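You operate a simulated robot arm through the tools that you are given. There is no shell and no other tool. Be economical: measure what you need, move in short steps, check, and stop when the job is done.

You run a simulated robot arm. Do the job below in one go: nothing can be reset, and whatever is moved stays where it is left.

TASK
Sync the microphone with the amber ring to channel 4.
Fine: lay it in the receiver's cradle and switch it on; the other microphones stay where they are, off; the receiver stays muted, its fader down.

Only the result counts: the job must be done as asked and must still hold three seconds after the hand-in. Knocking over, shifting, dropping, spilling or breaking anything else fails it.

THE ROBOT
A 7-joint arm with a two-finger parallel gripper, fixed in place. Base frame: the origin is at the foot of the arm, x ahead of it, y to its left, z up. Readings come in m, degrees, newtons and seconds.
With the tool pointing down near the work surface it reaches from about 0.16 to 0.64 m from the base axis. Its first joint turns from -66.0 to 66.0 degrees. Payload 1.57 kg.
The tool frame sits at the grasp point between the pads (the TCP): z along the fingers, y along the line on which they close. The tips reach 0.03 m beyond it. Largest opening 0.11 m; finger width 0.024, thickness 0.012; the body of the gripper, 0.048 by 0.112 m, starts 0.078 m behind the TCP.
Orientation is that of the tool frame in the base frame, as a unit quaternion [w, x, y, z]. With the fingers straight down and closing along the base's y, the tool's x points along the base's -x, its y along +y and its z along -z.

THE INTERFACE
- The arm moves only by the tool step_arm. Its argument "motion" is text: rows parted by semicolons, each of 6 numbers parted by spaces: the shift along the tool's x, y, z in m, then the turn, a rotation vector about the tool's x, y, z in degrees. In form: dx dy dz ax ay az; .... A call has 1 to 8 rows; each row is the pose to reach, as a shift and turn from the pose commanded when the call began, along the tool's axes at that moment. "fingers" is the opening, from 0 (shut) to 1 (fully open), set as the call begins (left out, the last holds). Rows are played at 5 a second. More than 0.05 m and 8.6 degrees between two rows, or a gripper value outside its range, and nothing of the call is played. Where a pose cannot be reached the arm comes as near as it can. A force on the tool above 40 N (or 10 N above the force at the start of the call, whichever is more), or a blocked arm, ends the call early, and 0.2 s more pass. Each finger travels about 0.108 m/s and halts on what it meets, pressing with about 27 N; the grip force reading is that of the motor and also rises with nothing between the fingers. The clock runs only during rows and for 0.2 s after the last one: add rows that repeat a pose to give the fingers time. The reply holds the time, the measured pose of the TCP, the force on the tool along the base axes, the opening and the grip force, in the units named above and with some noise, and new pictures: "views" is both (left out), scene, wrist or none.
- Cameras (640 x 400 px; columns grow to the right, rows downward): "scene" is fixed at [0.1725, -0.4019, 1.4021]; the picture's right is [0.73, -0.68, 0.00], its down [-0.47, -0.51, -0.72] and it looks along [0.49, 0.53, -0.69] (base axes); focal length 354 px, centre (320, 200). "wrist" rides on the gripper at [0.07, 0.016, -0.141] in the tool frame; the picture's right is [-0.23, 0.97, 0.00], its down [-0.86, -0.20, -0.48] and it looks along [-0.47, -0.11, 0.88] (tool axes); focal length 222 px, centre (320, 200). There is no depth. A picture from a camera that has moved, and an enlarged one, comes with that camera's place and axes in the base frame and with its lens. The place of the scene camera against the robot may be out by one fixed shift of up to 0.018 m in any direction.
- zoom(camera, box): a new picture of the part [left, top, right, bottom] of that camera's present view, enlarged. The clock stands still meanwhile.
- finish_job(): hands the job in; it is judged then, once.

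Go step by step. Nothing tells you positions but the pictures and the camera data: compare them with the known pose of the tool, close in by small moves and look again before you grip or let go. The budget is 120 turns and 170 pictures, counting those below and the enlarged ones. Unless the task says otherwise, let go and move clear before handing in, and close with one line.

The tools are called as a command line: name --argument value ..., lists and objects as JSON in quotes. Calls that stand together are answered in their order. step_arm: Moves the arm, as the interface text tells. Its arguments: {"type":"object","properties":{"motion":{"type":"string"},"fingers":{"type":"number"},"views":{"type":"string","enum":["both","scene","wrist","none"]}},"required":["motion"]} The other tools are called the same way: zoom (camera, box) takes an enlarged picture of a part of a camera's view; finish_job () hands the job in.

At the start:

```text
time: 0.0
tcp_pos: [0.3407, -0.0785, 1.0858]
ee_rot: [0.0, 0.0, 1.0, 0.0]
force: [-0.4, 0.0, 0.2]
finger_gap: 0.1101
grasp_force: 0.0
```

scene: 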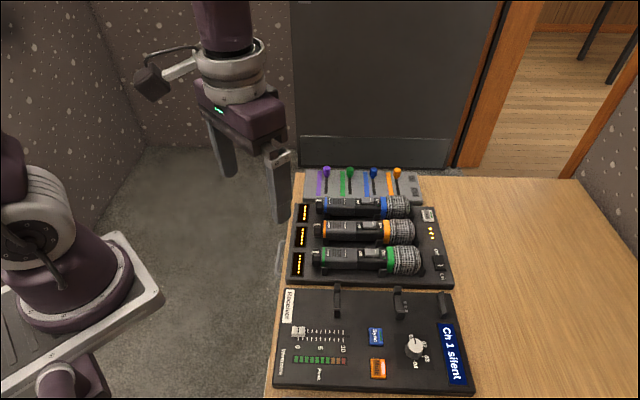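
wrist: 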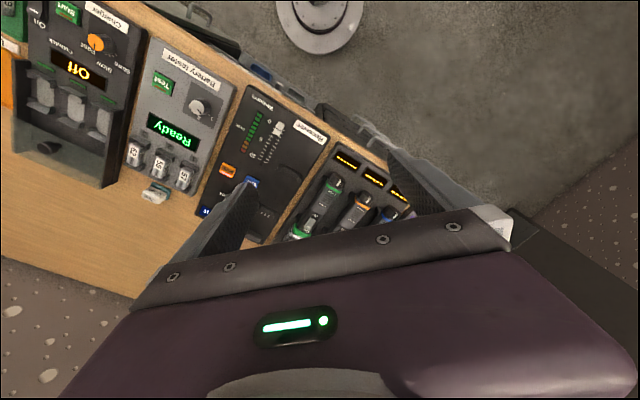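

I see three microphones (blue, amber, green) in a charging rack, with a receiver with cradle in front of it. I'll zoom in on these first.

zoom --camera "scene" --box '[265, 270, 485, 400]'

zoom --camera "scene" --box '[270, 160, 470, 290]'

zoom --camera "wrist" --box '[180, 70, 430, 250]'

```text
2.91 times, centred on (375, 335) of scene
camera zoom: at [0.1725, -0.4019, 1.4021], right [0.73, -0.68, 0.0], down [-0.47, -0.51, -0.72], along [0.49, 0.53, -0.69], focal length 1031 px, centre (160, -193)
```

zoom: 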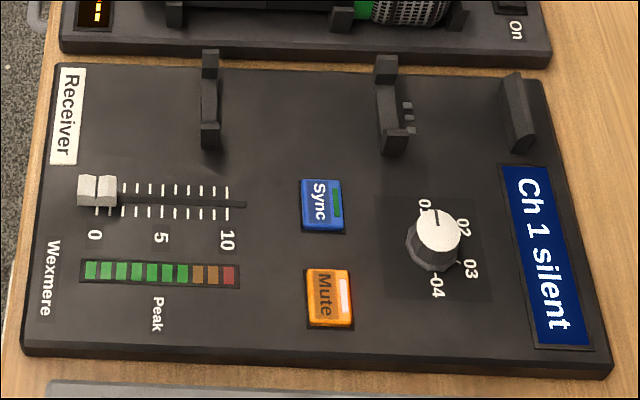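

```text
3.08 times, centred on (370, 225) of scene
camera zoom: at [0.1725, -0.4019, 1.4021], right [0.73, -0.68, 0.0], down [-0.47, -0.51, -0.72], along [0.49, 0.53, -0.69], focal length 1090 px, centre (166, 123)
```

zoom: 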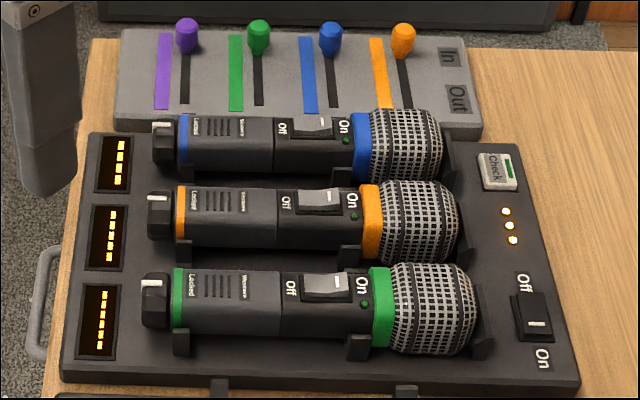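

```text
2.22 times, centred on (305, 160) of wrist
camera zoom: at [0.2706, -0.0636, 1.227], right [0.23, 0.97, 0.0], down [0.86, -0.2, 0.48], along [0.47, -0.11, -0.88], focal length 494 px, centre (353, 289)
```

zoom: 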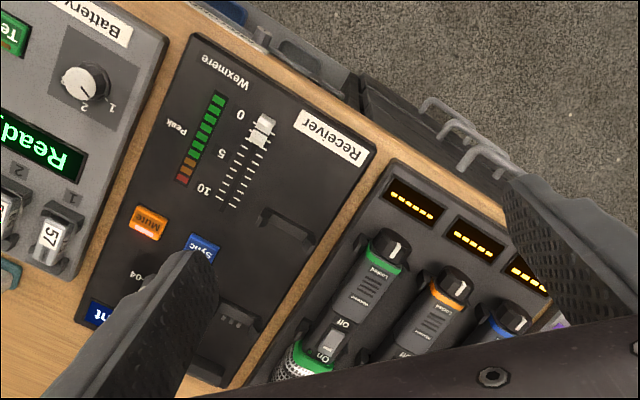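

The two cameras together put the panels near z≈0.8, with mics lying about 45° to the base x. I'll turn the gripper 45° to line up and look again.

step_arm --motion "-0.01 0.01 0 0 0 7.5; -0.02 0.02 0 0 0 15; -0.03 0.03 0 0 0 22.5; -0.04 0.04 0 0 0 30; -0.05 0.05 0 0 0 37.5; -0.05 0.06 0 0 0 44; -0.05 0.06 0 0 0 44"

```text
time: 1.6
tcp_pos: [0.3904, -0.0184, 1.0862]
ee_rot: [0.0, 0.375, 0.927, 0.0]
force: [0.7, 0.2, -0.7]
finger_gap: 0.11
grasp_force: 0.0
camera wrist: at [0.3518, 0.041, 1.2269], right [0.84, 0.54, 0.0], down [0.48, -0.74, 0.48], along [0.26, -0.4, -0.88], focal length 222 px, centre (320, 200)
```

scene: 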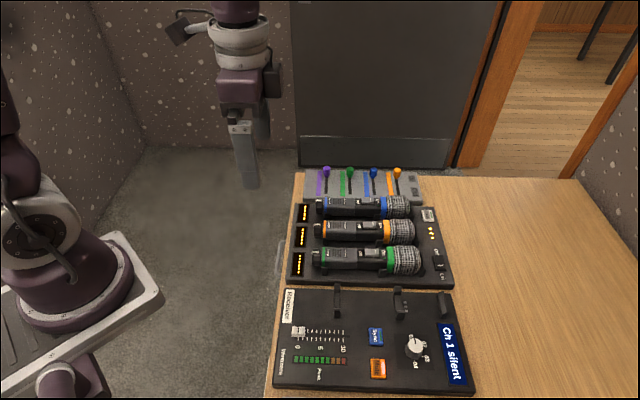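
wrist: 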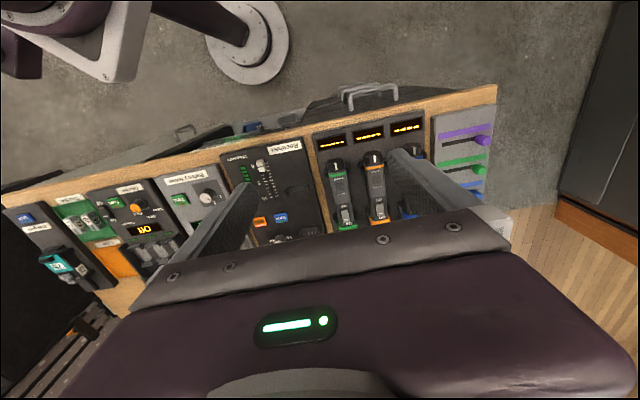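

Wrist views confirm mic bodies near z≈0.81. I'll move above the amber mic for a closer look.

step_arm --motion "-0.03 0.02 0.02 0 0 0; -0.06 0.04 0.04 0 0 0; -0.09 0.06 0.06 0 0 0; -0.12 0.08 0.08 0 0 0; -0.129 0.083 0.08 0 0 0; -0.129 0.083 0.08 0 0 0"

```text
time: 3.0
tcp_pos: [0.5412, -0.0488, 1.0059]
ee_rot: [0.0, 0.375, 0.927, -0.001]
force: [0.0, -1.0, 0.1]
finger_gap: 0.11
grasp_force: 0.1
camera wrist: at [0.5026, 0.0103, 1.1467], right [0.84, 0.54, 0.0], down [0.48, -0.74, 0.48], along [0.26, -0.4, -0.88], focal length 222 px, centre (320, 200)
```

scene: 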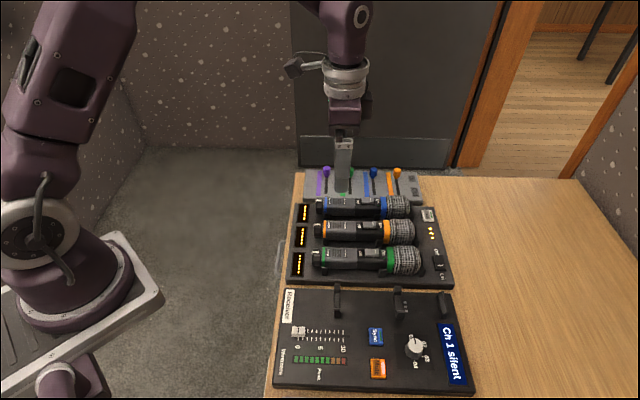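
wrist: 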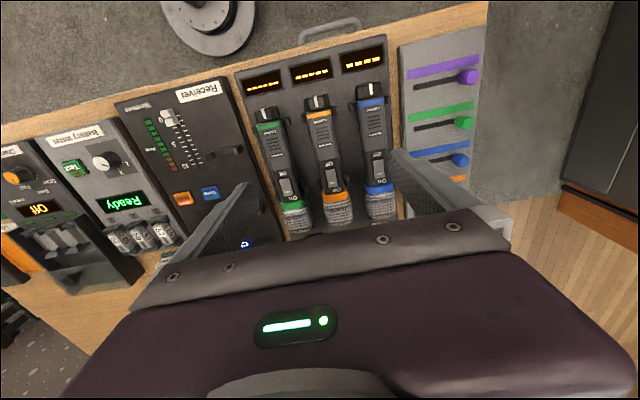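

zoom --camera "wrist" --box '[230, 40, 410, 240]'

zoom --camera "wrist" --box '[110, 70, 290, 250]'

```text
2.00 times, centred on (320, 140) of wrist
camera zoom: at [0.5026, 0.0103, 1.1467], right [0.84, 0.54, 0.0], down [0.48, -0.74, 0.48], along [0.26, -0.4, -0.88], focal length 444 px, centre (320, 320)
```

zoom: 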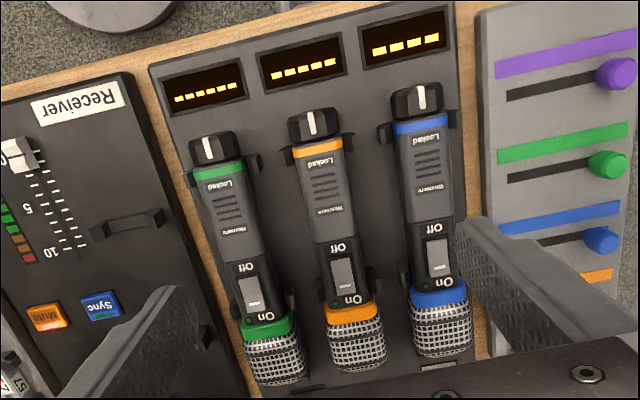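

```text
2.22 times, centred on (200, 160) of wrist
camera zoom: at [0.5026, 0.0103, 1.1467], right [0.84, 0.54, 0.0], down [0.48, -0.74, 0.48], along [0.26, -0.4, -0.88], focal length 494 px, centre (587, 289)
```

zoom: 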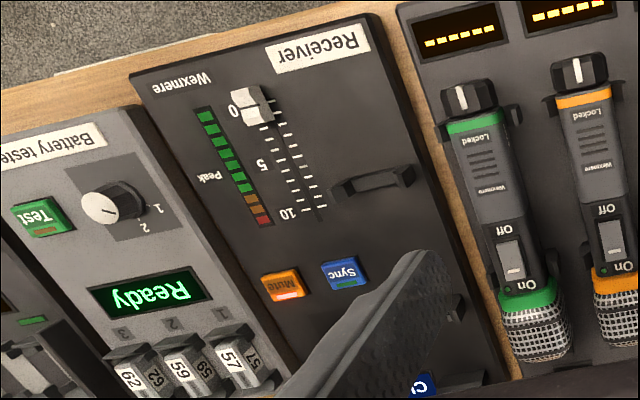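

The caps carry a "Locked" mark; I need a close view of the cap and switch, so I'll lower above the amber mic tail.

step_arm --motion "0.01 0.002 0.03 0 0 0; 0.03 0.004 0.06 0 0 0; 0.05 0.008 0.09 0 0 0; 0.05 0.008 0.1 0 0 0; 0.05 0.008 0.1 0 0 0" --views "wrist"

zoom --camera "wrist" --box '[240, 40, 400, 200]'

zoom --camera "scene" --box '[310, 215, 420, 275]'

```text
time: 4.2
tcp_pos: [0.5102, -0.0082, 0.9059]
ee_rot: [0.001, 0.375, 0.927, 0.0]
force: [-0.4, 0.3, -0.2]
finger_gap: 0.1101
grasp_force: 0.1
camera wrist: at [0.4715, 0.0512, 1.0462], right [0.84, 0.54, 0.0], down [0.48, -0.74, 0.48], along [0.26, -0.4, -0.88], focal length 222 px, centre (320, 200)
```

wrist: 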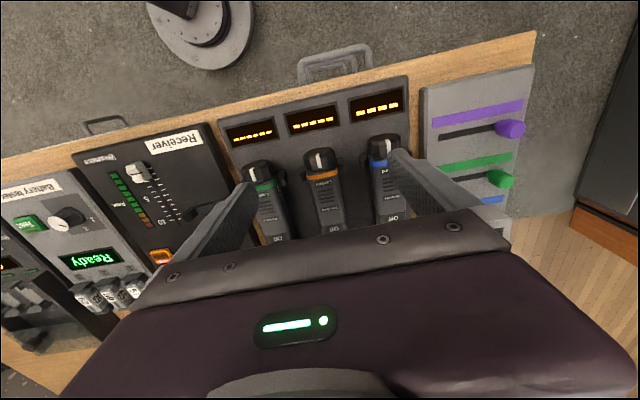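

```text
2.50 times, centred on (320, 120) of wrist
camera zoom: at [0.4715, 0.0512, 1.0462], right [0.84, 0.54, 0.0], down [0.48, -0.74, 0.48], along [0.26, -0.4, -0.88], focal length 555 px, centre (320, 400)
```

zoom: 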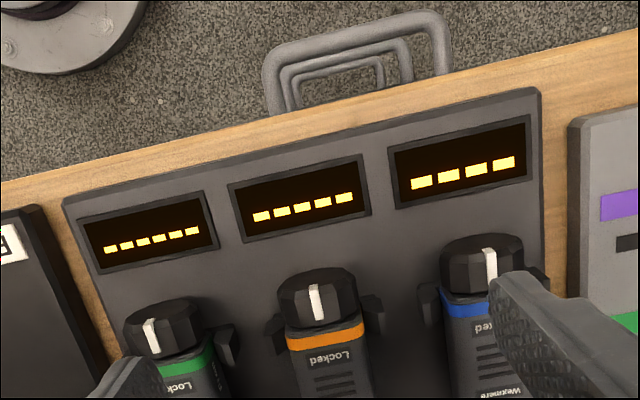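

```text
5.82 times, centred on (365, 245) of scene
camera zoom: at [0.1725, -0.4019, 1.4021], right [0.73, -0.68, 0.0], down [-0.47, -0.51, -0.72], along [0.49, 0.53, -0.69], focal length 2061 px, centre (58, -62)
```

zoom: 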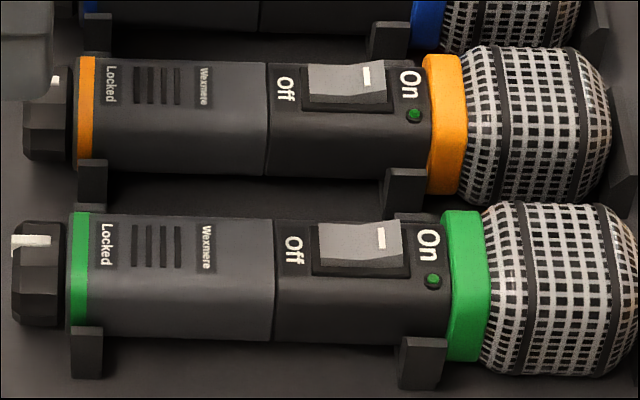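

The mic body is square and sits in forks; the rocker's On end is up (off). Next I look at the receiver's knob, buttons and cradle from above.

step_arm --motion "0 0 -0.04 0 0 0; -0.025 -0.035 -0.06 0 0 0; -0.05 -0.07 -0.07 0 0 0; -0.075 -0.11 -0.07 0 0 0; -0.1 -0.15 -0.07 0 0 0; -0.125 -0.19 -0.07 0 0 0; -0.14 -0.22 -0.07 0 0 0; -0.152 -0.243 -0.07 0 0 0" --views "wrist"

zoom --camera "wrist" --box '[200, 60, 420, 220]'

```text
time: 6.0
tcp_pos: [0.4504, -0.2902, 0.9747]
ee_rot: [0.0, 0.374, 0.927, 0.0]
force: [-0.1, -0.7, 0.4]
finger_gap: 0.1102
grasp_force: 0.0
camera wrist: at [0.4121, -0.2304, 1.1165], right [0.84, 0.54, 0.0], down [0.48, -0.74, 0.48], along [0.26, -0.4, -0.88], focal length 222 px, centre (320, 200)
```

wrist: 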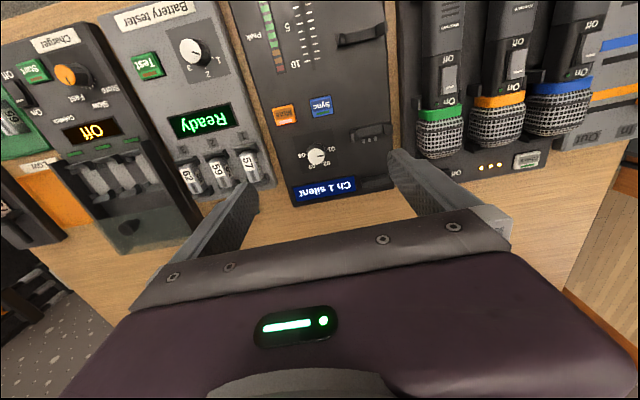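

```text
2.50 times, centred on (310, 140) of wrist
camera zoom: at [0.4121, -0.2304, 1.1165], right [0.84, 0.54, 0.0], down [0.48, -0.74, 0.48], along [0.26, -0.4, -0.88], focal length 555 px, centre (345, 350)
```

zoom: 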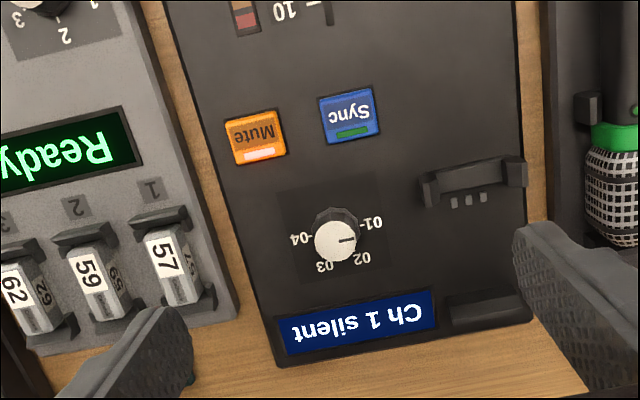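

The knob is at about (0.463, -0.316) with its top near z 0.79, pointing at 01. 04 lies 180° clockwise. I move above it with narrowed fingers.

step_arm --motion "-0.013 -0.005 0.03 0 0 0; -0.027 -0.01 0.06 0 0 0; -0.027 -0.01 0.095 0 0 0; -0.027 -0.01 0.095 0 0 0" --fingers 0.5

zoom --camera "wrist" --box '[220, 70, 420, 220]'

zoom --camera "scene" --box '[360, 270, 480, 390]'

```text
time: 7.0
tcp_pos: [0.4634, -0.316, 0.8801]
ee_rot: [0.001, 0.375, 0.927, 0.0]
force: [-0.8, 0.0, -0.2]
finger_gap: 0.0551
grasp_force: 0.1
camera wrist: at [0.4246, -0.2563, 1.0216], right [0.84, 0.54, 0.0], down [0.48, -0.74, 0.48], along [0.26, -0.4, -0.88], focal length 222 px, centre (320, 200)
```

scene: 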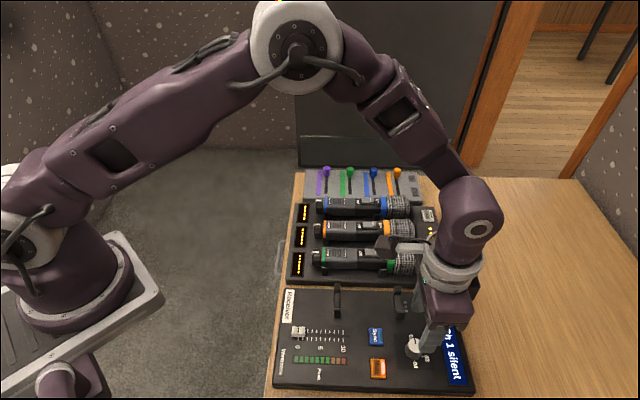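
wrist: 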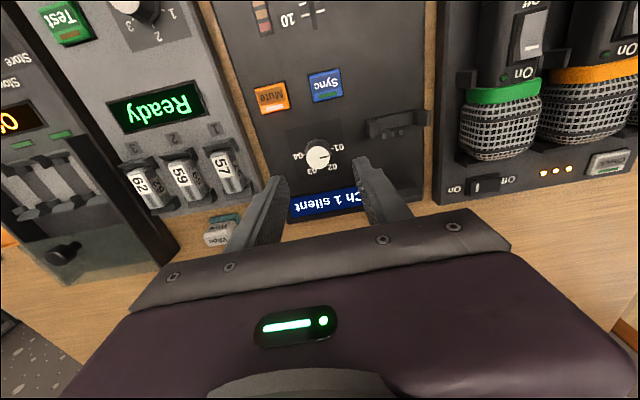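

```text
2.67 times, centred on (320, 145) of wrist
camera zoom: at [0.4246, -0.2563, 1.0216], right [0.84, 0.54, 0.0], down [0.48, -0.74, 0.48], along [0.26, -0.4, -0.88], focal length 592 px, centre (320, 347)
```

zoom: 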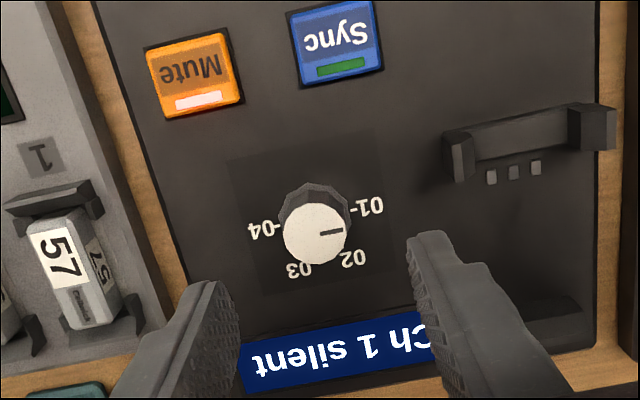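

```text
3.33 times, centred on (420, 330) of scene
camera zoom: at [0.1725, -0.4019, 1.4021], right [0.73, -0.68, 0.0], down [-0.47, -0.51, -0.72], along [0.49, 0.53, -0.69], focal length 1181 px, centre (-13, -233)
```

zoom: 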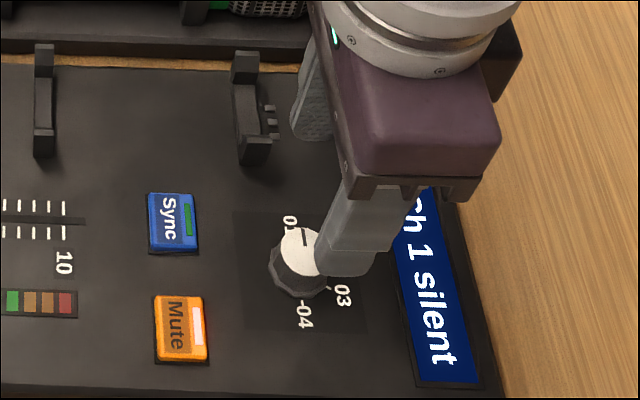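

The knob is centred at about (0.463, -0.318). I descend in small rows.

step_arm --motion "-0.001 -0.0015 0.03 0 0 0; -0.001 -0.0015 0.055 0 0 0; -0.001 -0.0015 0.065 0 0 0"

zoom --camera "wrist" --box '[220, 80, 420, 230]'

zoom --camera "scene" --box '[360, 280, 480, 390]'

```text
time: 7.8
tcp_pos: [0.4626, -0.3168, 0.8155]
ee_rot: [0.0, 0.374, 0.927, 0.0]
force: [0.5, 0.0, -0.5]
finger_gap: 0.0549
grasp_force: 0.0
camera wrist: at [0.4237, -0.2573, 0.9563], right [0.84, 0.54, 0.0], down [0.48, -0.74, 0.48], along [0.26, -0.4, -0.88], focal length 222 px, centre (320, 200)
```

scene: 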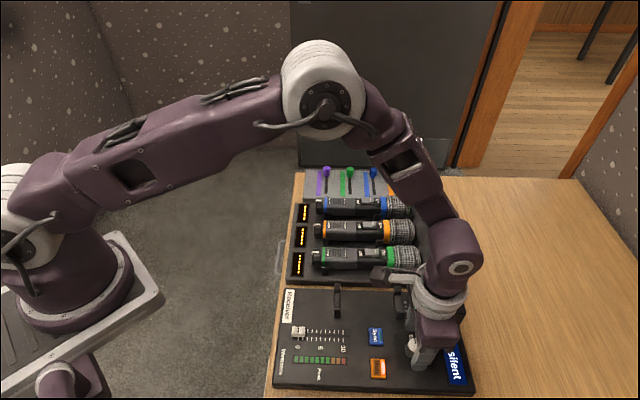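
wrist: 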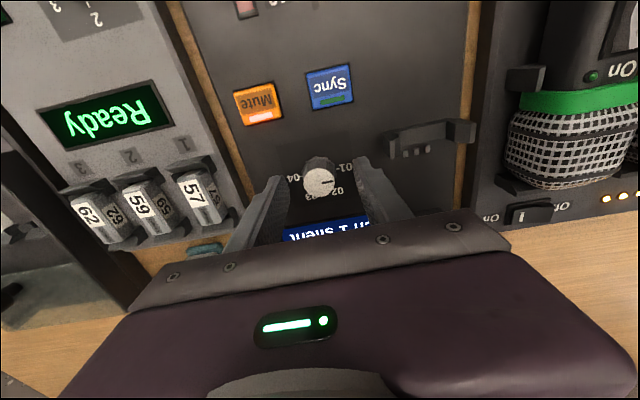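

```text
2.67 times, centred on (320, 155) of wrist
camera zoom: at [0.4237, -0.2573, 0.9563], right [0.84, 0.54, 0.0], down [0.48, -0.74, 0.48], along [0.26, -0.4, -0.88], focal length 592 px, centre (320, 320)
```

zoom: 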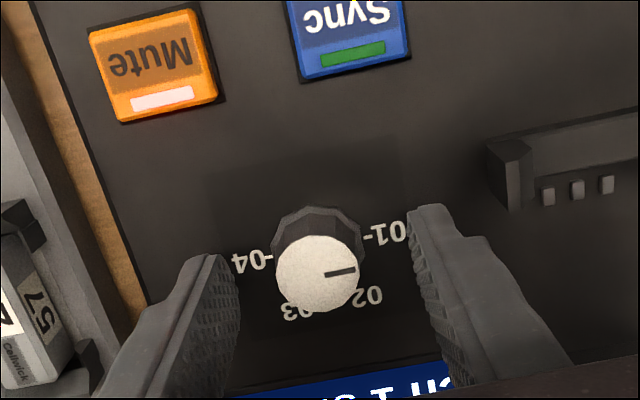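

```text
3.64 times, centred on (420, 335) of scene
camera zoom: at [0.1725, -0.4019, 1.4021], right [0.73, -0.68, 0.0], down [-0.47, -0.51, -0.72], along [0.49, 0.53, -0.69], focal length 1288 px, centre (-44, -291)
```

zoom: 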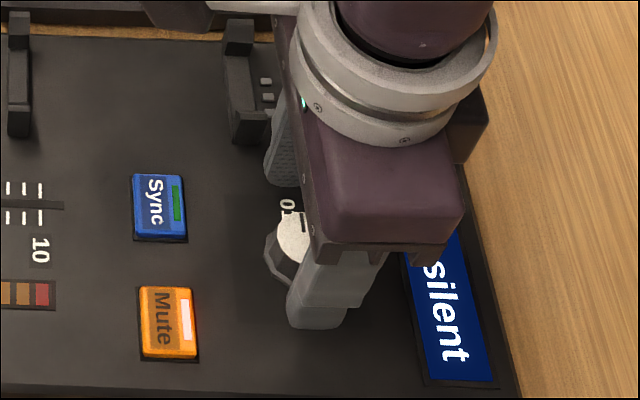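

Centred well. I lower 13 mm more and then close on the knob.

step_arm --motion "0 0 0.007 0 0 0; 0 0 0.013 0 0 0; 0 0 0.013 0 0 0" --views "none"

step_arm --motion "0 0 0 0 0 0; 0 0 0 0 0 0; 0 0 0 0 0 0" --fingers 0

zoom --camera "wrist" --box '[220, 80, 420, 230]'

```text
time: 8.6
tcp_pos: [0.4631, -0.3175, 0.8033]
ee_rot: [0.001, 0.375, 0.927, 0.0]
force: [0.0, 0.2, -0.5]
finger_gap: 0.0551
grasp_force: 0.0
```

```text
time: 9.4
tcp_pos: [0.462, -0.3178, 0.8023]
ee_rot: [-0.001, 0.375, 0.927, -0.001]
force: [-6.0, -7.1, -3.3]
finger_gap: 0.0274
grasp_force: 38.1
camera wrist: at [0.4235, -0.2581, 0.9437], right [0.84, 0.54, 0.0], down [0.48, -0.74, 0.48], along [0.26, -0.4, -0.88], focal length 222 px, centre (320, 200)
```

scene: 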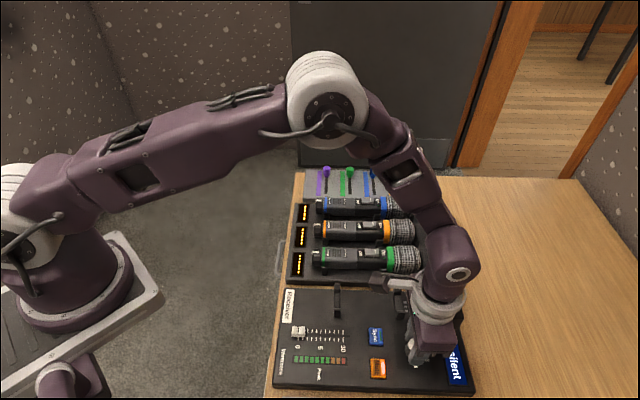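
wrist: 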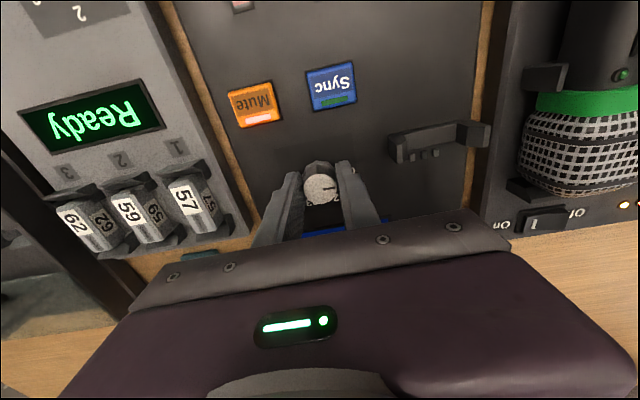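

```text
2.67 times, centred on (320, 155) of wrist
camera zoom: at [0.4235, -0.2581, 0.9437], right [0.84, 0.54, 0.0], down [0.48, -0.74, 0.48], along [0.26, -0.4, -0.88], focal length 592 px, centre (320, 320)
```

zoom: 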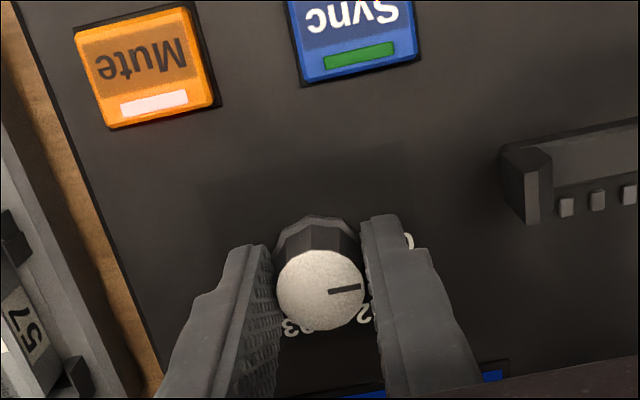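

Gripped. I turn clockwise (about tool +z) 64°.

step_arm --motion "0 0 0 0 0 8; 0 0 0 0 0 16; 0 0 0 0 0 24; 0 0 0 0 0 32; 0 0 0 0 0 40; 0 0 0 0 0 48; 0 0 0 0 0 56; 0 0 0 0 0 64"

zoom --camera "wrist" --box '[220, 80, 420, 230]'

```text
time: 11.2
tcp_pos: [0.463, -0.3172, 0.8019]
ee_rot: [0.0, 0.809, 0.587, 0.0]
force: [-6.6, -15.9, -15.7]
finger_gap: 0.0276
grasp_force: 37.9
camera wrist: at [0.5001, -0.2568, 0.9438], right [0.85, -0.52, 0.0], down [-0.46, -0.75, 0.48], along [-0.25, -0.41, -0.88], focal length 222 px, centre (320, 200)
```

scene: 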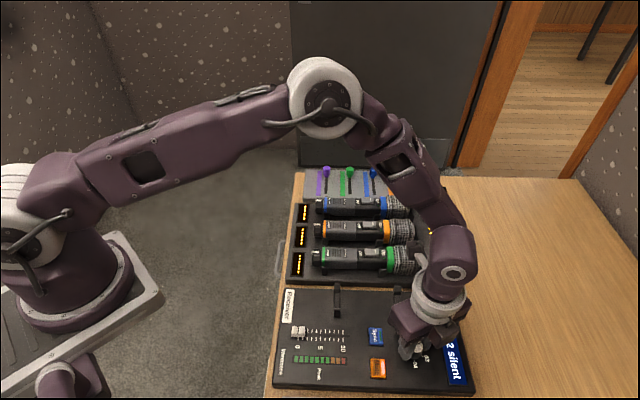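
wrist: 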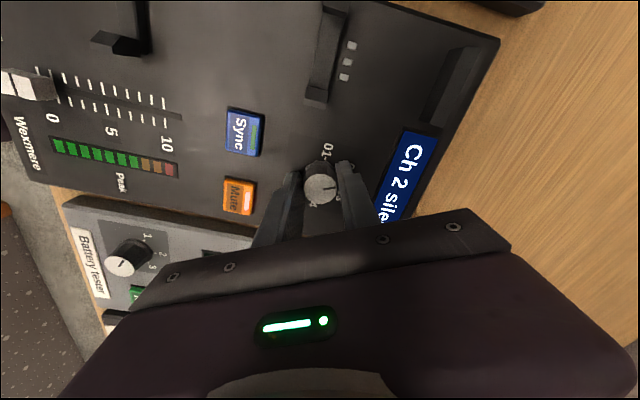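

```text
2.67 times, centred on (320, 155) of wrist
camera zoom: at [0.5001, -0.2568, 0.9438], right [0.85, -0.52, 0.0], down [-0.46, -0.75, 0.48], along [-0.25, -0.41, -0.88], focal length 592 px, centre (320, 320)
```

zoom: 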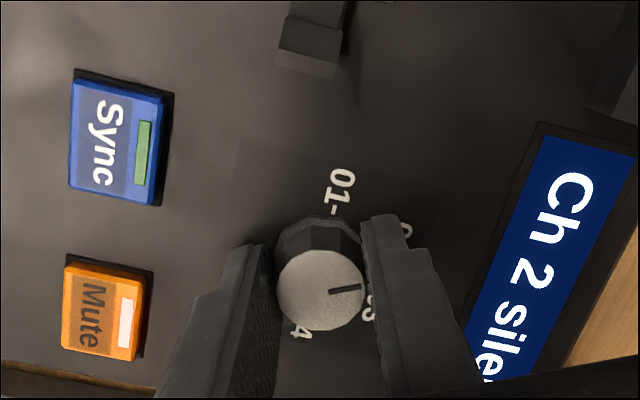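

The display reads Ch 2. I continue turning.

step_arm --motion "0 0 0 0 0 8; 0 0 0 0 0 16; 0 0 0 0 0 24; 0 0 0 0 0 32; 0 0 0 0 0 40; 0 0 0 0 0 48; 0 0 0 0 0 56; 0 0 0 0 0 64" --views "wrist"

```text
time: 13.0
tcp_pos: [0.464, -0.3169, 0.8036]
ee_rot: [0.001, 0.998, 0.068, 0.0]
force: [1.6, -24.7, -17.8]
finger_gap: 0.0276
grasp_force: 38.4
camera wrist: at [0.5346, -0.3248, 0.9441], right [-0.09, -1.0, 0.0], down [-0.87, 0.08, 0.48], along [-0.48, 0.04, -0.88], focal length 222 px, centre (320, 200)
```

wrist: 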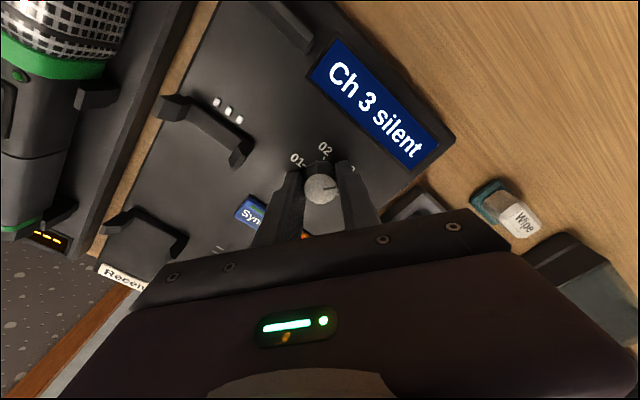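

Ch 3. One more step, easing the side load slightly.

step_arm --motion "0 0.001 0.001 0 0 8; 0 0.002 0.001 0 0 16; 0 0.002 0.001 0 0 24; 0 0.002 0.001 0 0 32; 0 0.002 0.001 0 0 40; 0 0.002 0.001 0 0 46; 0 0.002 0.001 0 0 52" --views "both"

zoom --camera "wrist" --box '[220, 60, 420, 230]'

```text
time: 14.6
tcp_pos: [0.4631, -0.3183, 0.8023]
ee_rot: [0.001, 0.927, -0.376, 0.0]
force: [-3.9, -4.9, 28.9]
finger_gap: 0.0275
grasp_force: 38.5
camera wrist: at [0.5019, -0.3796, 0.9435], right [-0.84, -0.54, 0.0], down [-0.48, 0.74, 0.48], along [-0.26, 0.4, -0.88], focal length 222 px, centre (320, 200)
```

scene: 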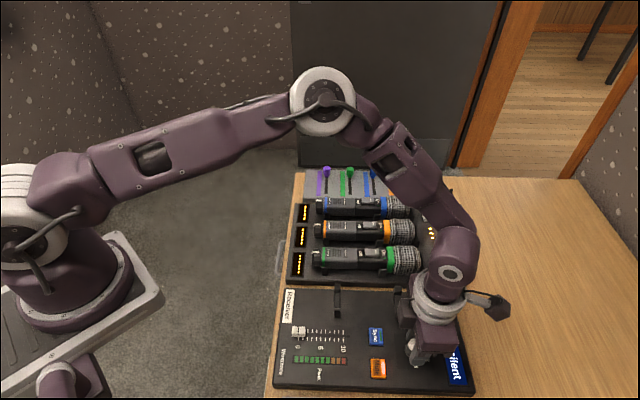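
wrist: 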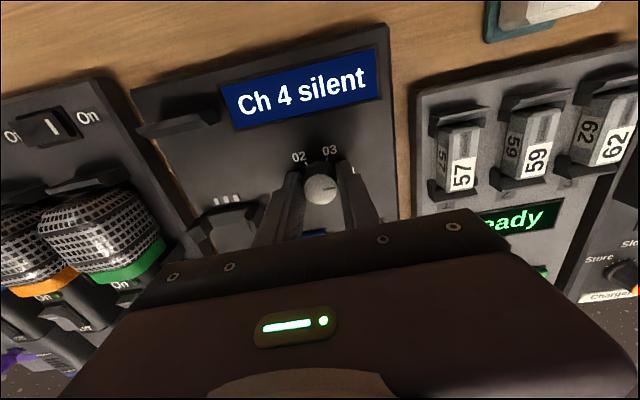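

```text
2.35 times, centred on (320, 145) of wrist
camera zoom: at [0.5019, -0.3796, 0.9435], right [-0.84, -0.54, 0.0], down [-0.48, 0.74, 0.48], along [-0.26, 0.4, -0.88], focal length 523 px, centre (320, 329)
```

zoom: 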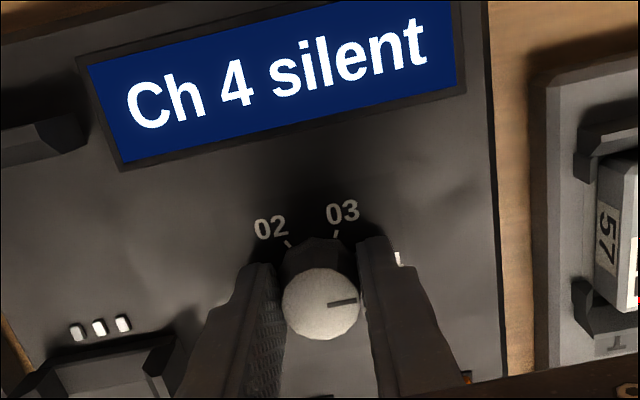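

Ch 4 is selected. I release and rise.

step_arm --motion "0 0 0 0 0 0; 0 0 0 0 0 0; 0 0 -0.03 0 0 0; 0 0 -0.08 0 0 0; 0 0 -0.12 0 0 0; 0 0 -0.15 0 0 0" --fingers 0.6

zoom --camera "wrist" --box '[130, 20, 370, 200]'

```text
time: 15.0
tcp_pos: [0.4694, -0.3138, 0.8027]
ee_rot: [-0.006, 0.927, -0.374, 0.004]
force: [5.8, 4.1, 5.7]
finger_gap: 0.06
grasp_force: 0.0
stopped in row 1: the force on the tool passed its limit (the readings are from after the stop); the commanded pose is now the measured one
camera wrist: at [0.5062, -0.376, 0.9435], right [-0.84, -0.54, -0.01], down [-0.48, 0.73, 0.48], along [-0.25, 0.41, -0.88], focal length 222 px, centre (320, 200)
```

scene: 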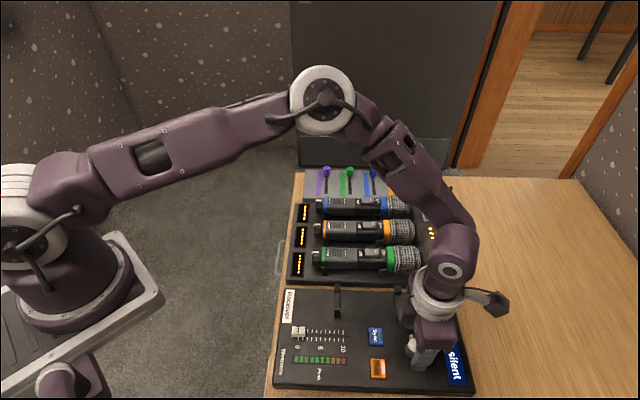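
wrist: 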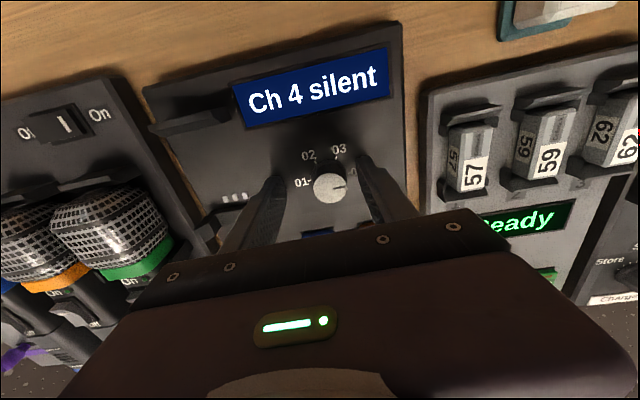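

```text
2.22 times, centred on (250, 110) of wrist
camera zoom: at [0.5062, -0.376, 0.9435], right [-0.84, -0.54, -0.01], down [-0.48, 0.73, 0.48], along [-0.25, 0.41, -0.88], focal length 494 px, centre (476, 400)
```

zoom: 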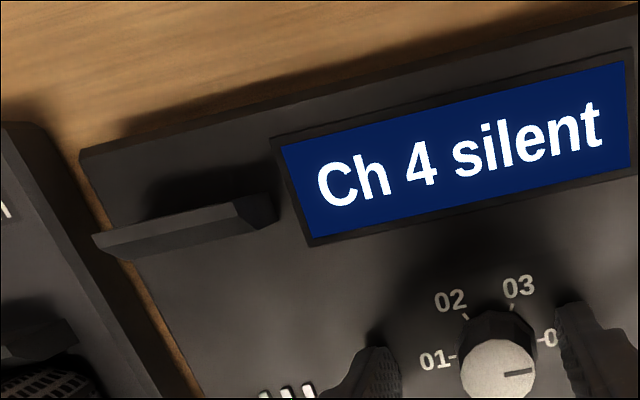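

Released; the knob stays on 04. I rise and rotate back to the earlier yaw.

step_arm --motion "0 0 -0.03 0 0 0; 0 0 -0.07 0 0 0; 0 0 -0.11 0 0 -8; 0 0 -0.15 0 0 -16; 0 0 -0.18 0 0 -24; 0 0 -0.18 0 0 -32; 0 0 -0.18 0 0 -40; 0 0 -0.18 0 0 -48" --views "none"

step_arm --motion "0 0 0 0 0 -8.5; 0 0 0 0 0 -17; 0 0 0 0 0 -25.5; 0 0 0 0 0 -34; 0 0 0 0 0 -42.5; 0 0 0 0 0 -51; 0 0 0 0 0 -59; 0 0 0 0 0 -67" --views "none"

step_arm --motion "0 0 0 0 0 -8.5; 0 0 0 0 0 -17; 0 0 0 0 0 -25.5; 0 0 0 0 0 -34; 0 0 0 0 0 -42.5; 0 0 0 0 0 -51; 0 0 0 0 0 -59; 0 0 0 0 0 -65" --views "none"

```text
time: 16.8
tcp_pos: [0.4658, -0.3156, 0.9823]
ee_rot: [-0.004, 0.999, 0.037, 0.004]
force: [-0.4, 0.6, 0.9]
finger_gap: 0.0659
grasp_force: 0.1
```

```text
time: 18.6
tcp_pos: [0.4657, -0.3163, 0.9815]
ee_rot: [-0.001, 0.813, 0.582, 0.006]
force: [0.4, -0.1, 0.0]
finger_gap: 0.0662
grasp_force: 0.1
```

```text
time: 20.4
tcp_pos: [0.4661, -0.3152, 0.9816]
ee_rot: [0.002, 0.373, 0.928, 0.006]
force: [0.0, -0.4, -0.4]
finger_gap: 0.0663
grasp_force: 0.0
```

I move over the receiver's cradle to measure its forks.

step_arm --motion "0.025 0.03 0.02 0 0 0; 0.05 0.06 0.04 0 0 0; 0.0735 0.082 0.05 0 0 0; 0.0735 0.082 0.05 0 0 0" --views "wrist"

zoom --camera "wrist" --box '[230, 20, 470, 220]'

zoom --camera "scene" --box '[320, 270, 470, 330]'

```text
time: 21.4
tcp_pos: [0.4686, -0.2052, 0.9322]
ee_rot: [0.002, 0.375, 0.927, 0.005]
force: [0.0, 0.1, -1.4]
finger_gap: 0.0662
grasp_force: 0.0
camera wrist: at [0.4299, -0.1474, 1.0746], right [0.84, 0.54, 0.01], down [0.47, -0.74, 0.48], along [0.27, -0.4, -0.88], focal length 222 px, centre (320, 200)
```

wrist: 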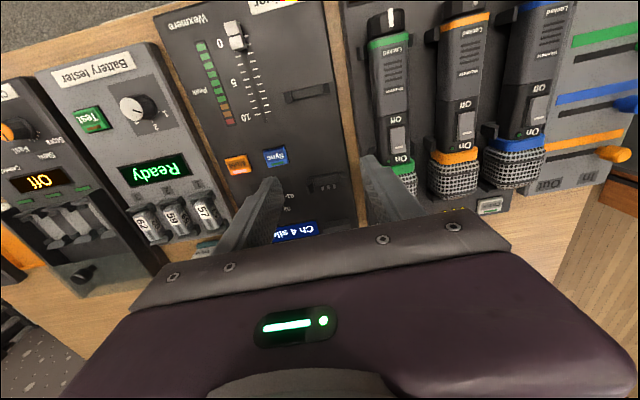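

```text
2.00 times, centred on (350, 120) of wrist
camera zoom: at [0.4299, -0.1474, 1.0746], right [0.84, 0.54, 0.01], down [0.47, -0.74, 0.48], along [0.27, -0.4, -0.88], focal length 444 px, centre (260, 360)
```

zoom: 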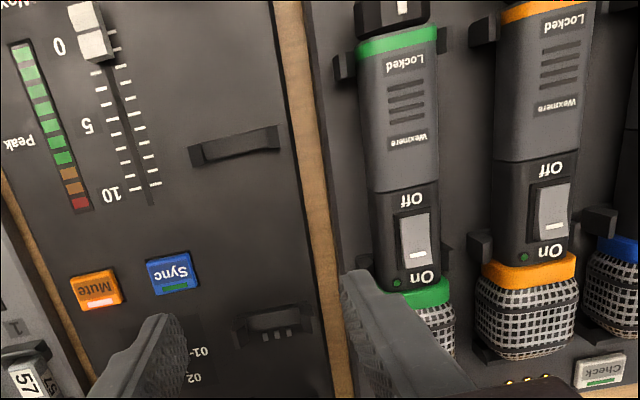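

```text
4.27 times, centred on (395, 300) of scene
camera zoom: at [0.1726, -0.4019, 1.4021], right [0.73, -0.68, 0.0], down [-0.47, -0.51, -0.72], along [0.49, 0.53, -0.69], focal length 1512 px, centre (0, -227)
```

zoom: 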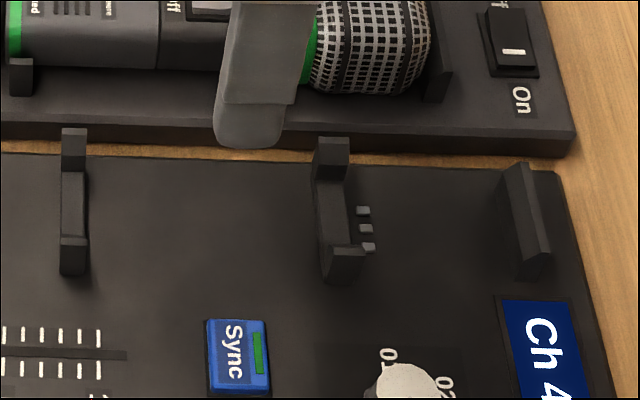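

The cradle forks match the rack's. I take the amber mic's mid-body at about (0.575, -0.079) and move above it to check alignment.

step_arm --motion "0.003 0.045 0 0.3 0 0.5; 0.006 0.09 0 0.6 0 1; 0.009 0.135 0 0.6 0 1; 0.0112 0.1647 0.01 0.6 0 1; 0.0112 0.1647 0.03 0.6 0 1; 0.0112 0.1647 0.03 0.6 0 1"

zoom --camera "wrist" --box '[220, 60, 420, 220]'

zoom --camera "scene" --box '[300, 180, 440, 280]'

```text
time: 22.8
tcp_pos: [0.5784, -0.0783, 0.9051]
ee_rot: [0.0, 0.383, 0.924, 0.0]
force: [-0.1, 0.8, 0.8]
finger_gap: 0.0659
grasp_force: 0.0
camera wrist: at [0.5396, -0.0186, 1.0457], right [0.85, 0.53, 0.0], down [0.46, -0.75, 0.48], along [0.25, -0.41, -0.88], focal length 222 px, centre (320, 200)
```

scene: 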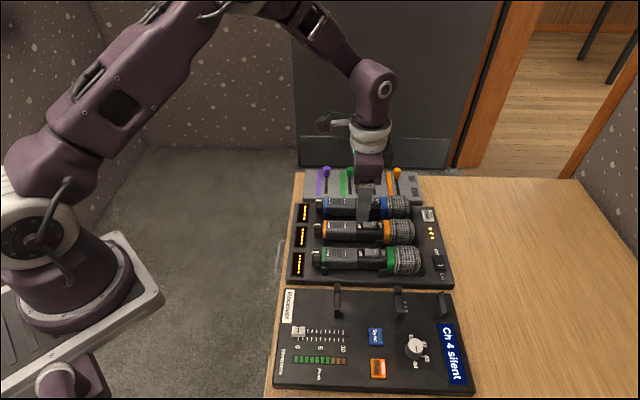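
wrist: 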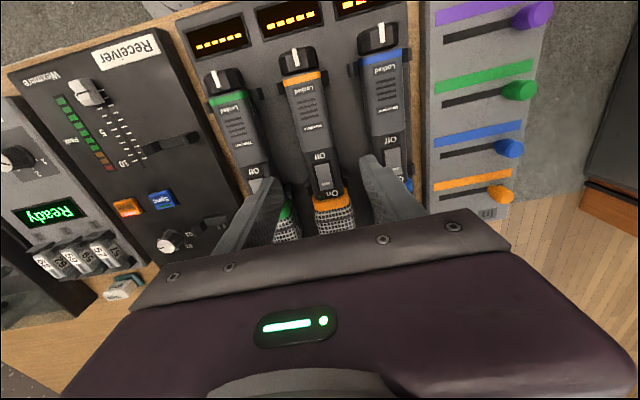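

```text
2.50 times, centred on (320, 140) of wrist
camera zoom: at [0.5396, -0.0186, 1.0457], right [0.85, 0.53, 0.0], down [0.46, -0.75, 0.48], along [0.25, -0.41, -0.88], focal length 555 px, centre (320, 350)
```

zoom: 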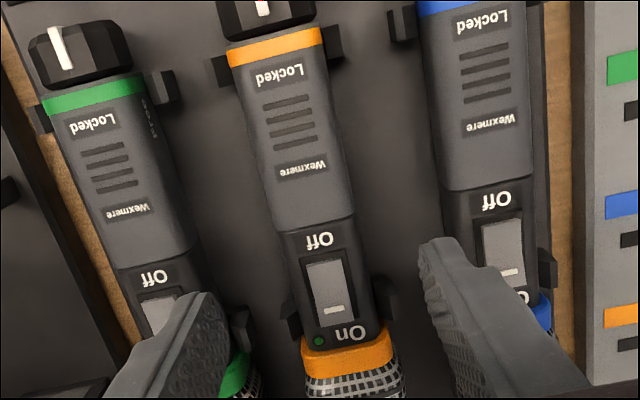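

```text
4.00 times, centred on (370, 230) of scene
camera zoom: at [0.1726, -0.4019, 1.4021], right [0.73, -0.68, 0.0], down [-0.47, -0.51, -0.72], along [0.49, 0.53, -0.69], focal length 1417 px, centre (120, 80)
```

zoom: 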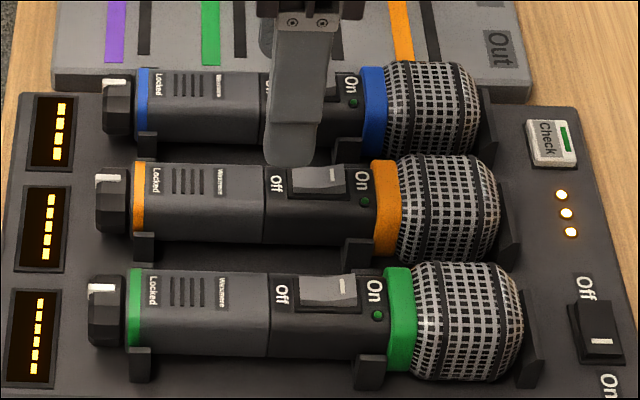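

Alignment is within 2 mm. I descend around the amber body, with fingers at 0.066.

step_arm --motion "-0.006 -0.0015 0.03 0 0 0; -0.006 -0.0015 0.06 0 0 0; -0.006 -0.0015 0.085 0 0 0; -0.006 -0.0015 0.085 0 0 0"

zoom --camera "wrist" --box '[220, 60, 420, 220]'

zoom --camera "scene" --box '[300, 180, 440, 280]'

```text
time: 23.8
tcp_pos: [0.5786, -0.084, 0.8201]
ee_rot: [0.0, 0.383, 0.924, 0.0]
force: [-0.1, 0.3, 0.0]
finger_gap: 0.0658
grasp_force: 0.1
camera wrist: at [0.5417, -0.0249, 0.9599], right [0.85, 0.53, 0.0], down [0.46, -0.75, 0.48], along [0.25, -0.41, -0.88], focal length 222 px, centre (320, 200)
```

scene: 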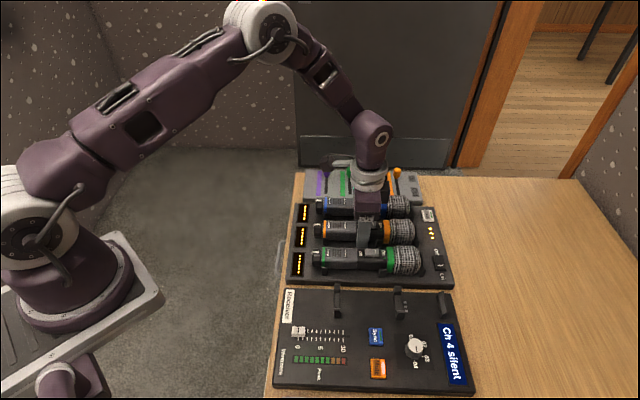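
wrist: 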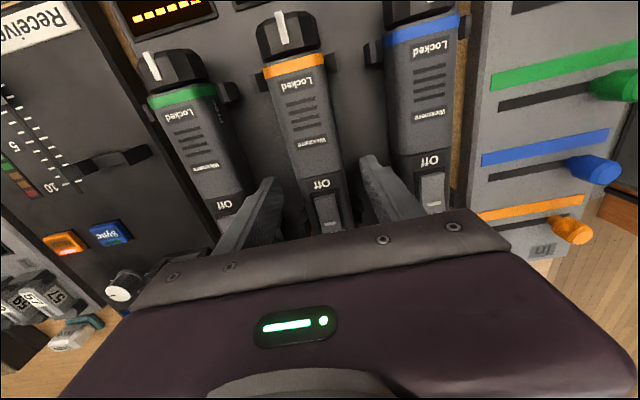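

```text
2.50 times, centred on (320, 140) of wrist
camera zoom: at [0.5417, -0.0249, 0.9599], right [0.85, 0.53, 0.0], down [0.46, -0.75, 0.48], along [0.25, -0.41, -0.88], focal length 555 px, centre (320, 350)
```

zoom: 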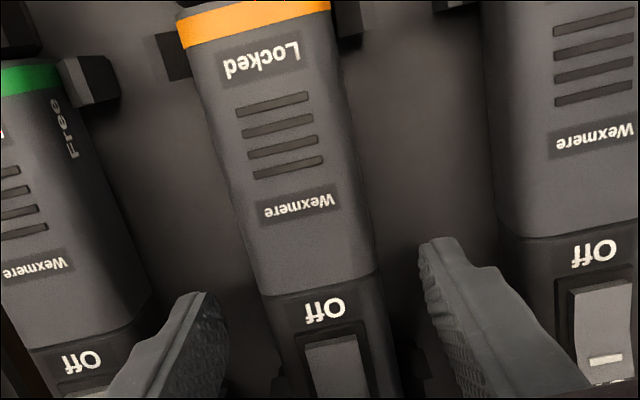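

```text
4.00 times, centred on (370, 230) of scene
camera zoom: at [0.1725, -0.4019, 1.4021], right [0.73, -0.68, 0.0], down [-0.47, -0.51, -0.72], along [0.49, 0.53, -0.69], focal length 1417 px, centre (120, 80)
```

zoom: 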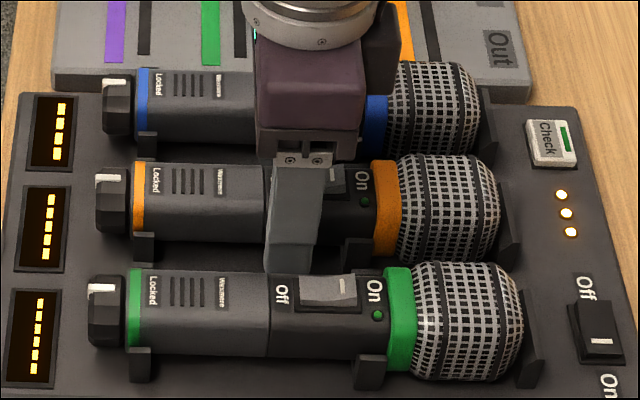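

"Free" is printed on the +n side of the body beside the cap, so the cap must turn a quarter to free the switch; I'll do this once the mic is in the receiver cradle. Now I lower 18 mm and grip the amber mic.

step_arm --motion "0 0 0.008 0 0 0; 0 0 0.014 0 0 0; 0 0 0.018 0 0 0; 0 0 0.018 0 0 0" --views "none"

step_arm --motion "0 0 0 0 0 0; 0 0 0 0 0 0; 0 0 0 0 0 0" --fingers 0

```text
time: 24.8
tcp_pos: [0.5792, -0.083, 0.8022]
ee_rot: [0.001, 0.383, 0.924, 0.001]
force: [-2.6, 1.9, 12.2]
finger_gap: 0.0661
grasp_force: 0.8
```

```text
time: 25.6
tcp_pos: [0.5803, -0.0841, 0.8028]
ee_rot: [0.002, 0.383, 0.924, 0.0]
force: [5.3, -1.4, 15.9]
finger_gap: 0.0355
grasp_force: 27.2
camera wrist: at [0.5424, -0.0244, 0.943], right [0.85, 0.53, 0.0], down [0.46, -0.75, 0.48], along [0.26, -0.41, -0.88], focal length 222 px, centre (320, 200)
```

scene: 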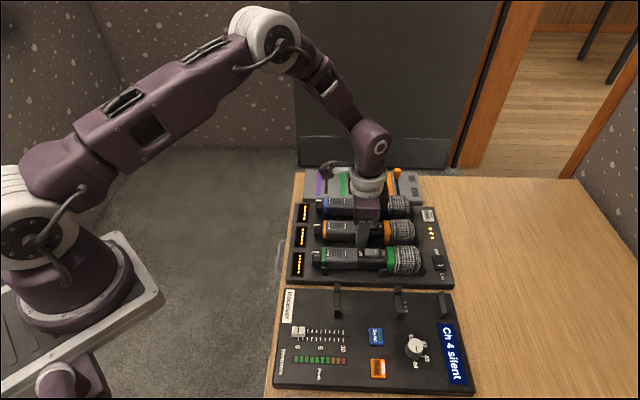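
wrist: 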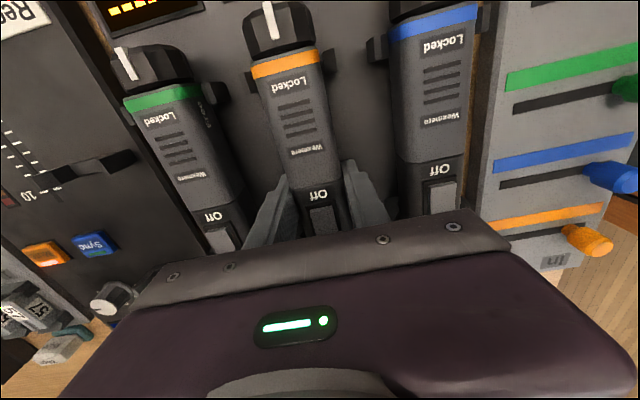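

Gripped (0.0355 m wide); the tips just touch the panel at about z 0.772. I lift straight up 10 cm.

step_arm --motion "0 0 -0.005 0 0 0; 0 0 -0.015 0 0 0; 0 0 -0.03 0 0 0; 0 0 -0.05 0 0 0; 0 0 -0.08 0 0 0; 0 0 -0.1 0 0 0; 0 0 -0.1 0 0 0"

zoom --camera "scene" --box '[280, 130, 480, 290]'

```text
time: 27.2
tcp_pos: [0.579, -0.0838, 0.9006]
ee_rot: [-0.001, 0.383, 0.924, 0.0]
force: [0.2, -0.3, -3.1]
finger_gap: 0.0357
grasp_force: 27.1
camera wrist: at [0.5422, -0.0245, 1.0424], right [0.85, 0.53, 0.0], down [0.46, -0.75, 0.48], along [0.25, -0.41, -0.88], focal length 222 px, centre (320, 200)
```

scene: 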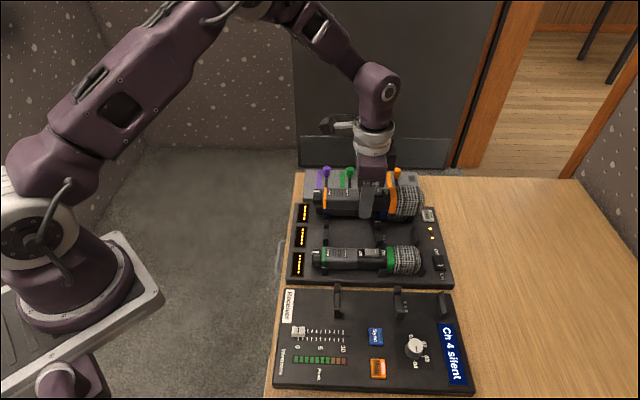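
wrist: 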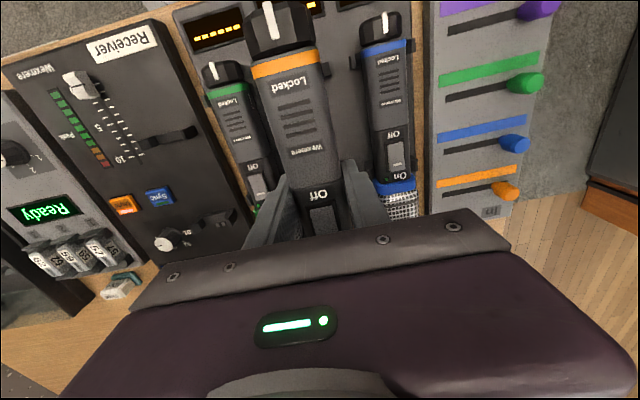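

```text
2.50 times, centred on (380, 210) of scene
camera zoom: at [0.1726, -0.4019, 1.4021], right [0.73, -0.68, 0.0], down [-0.47, -0.51, -0.72], along [0.49, 0.53, -0.69], focal length 886 px, centre (170, 175)
```

zoom: 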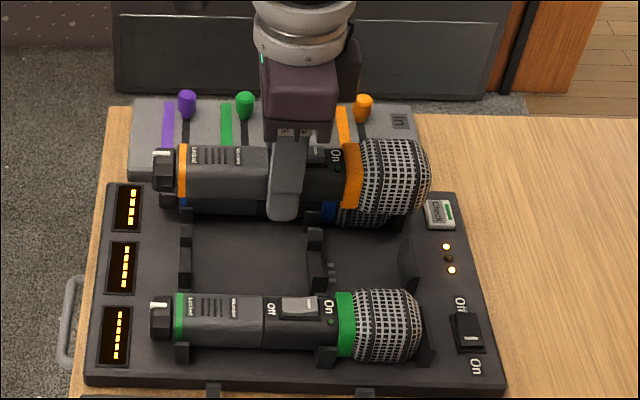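

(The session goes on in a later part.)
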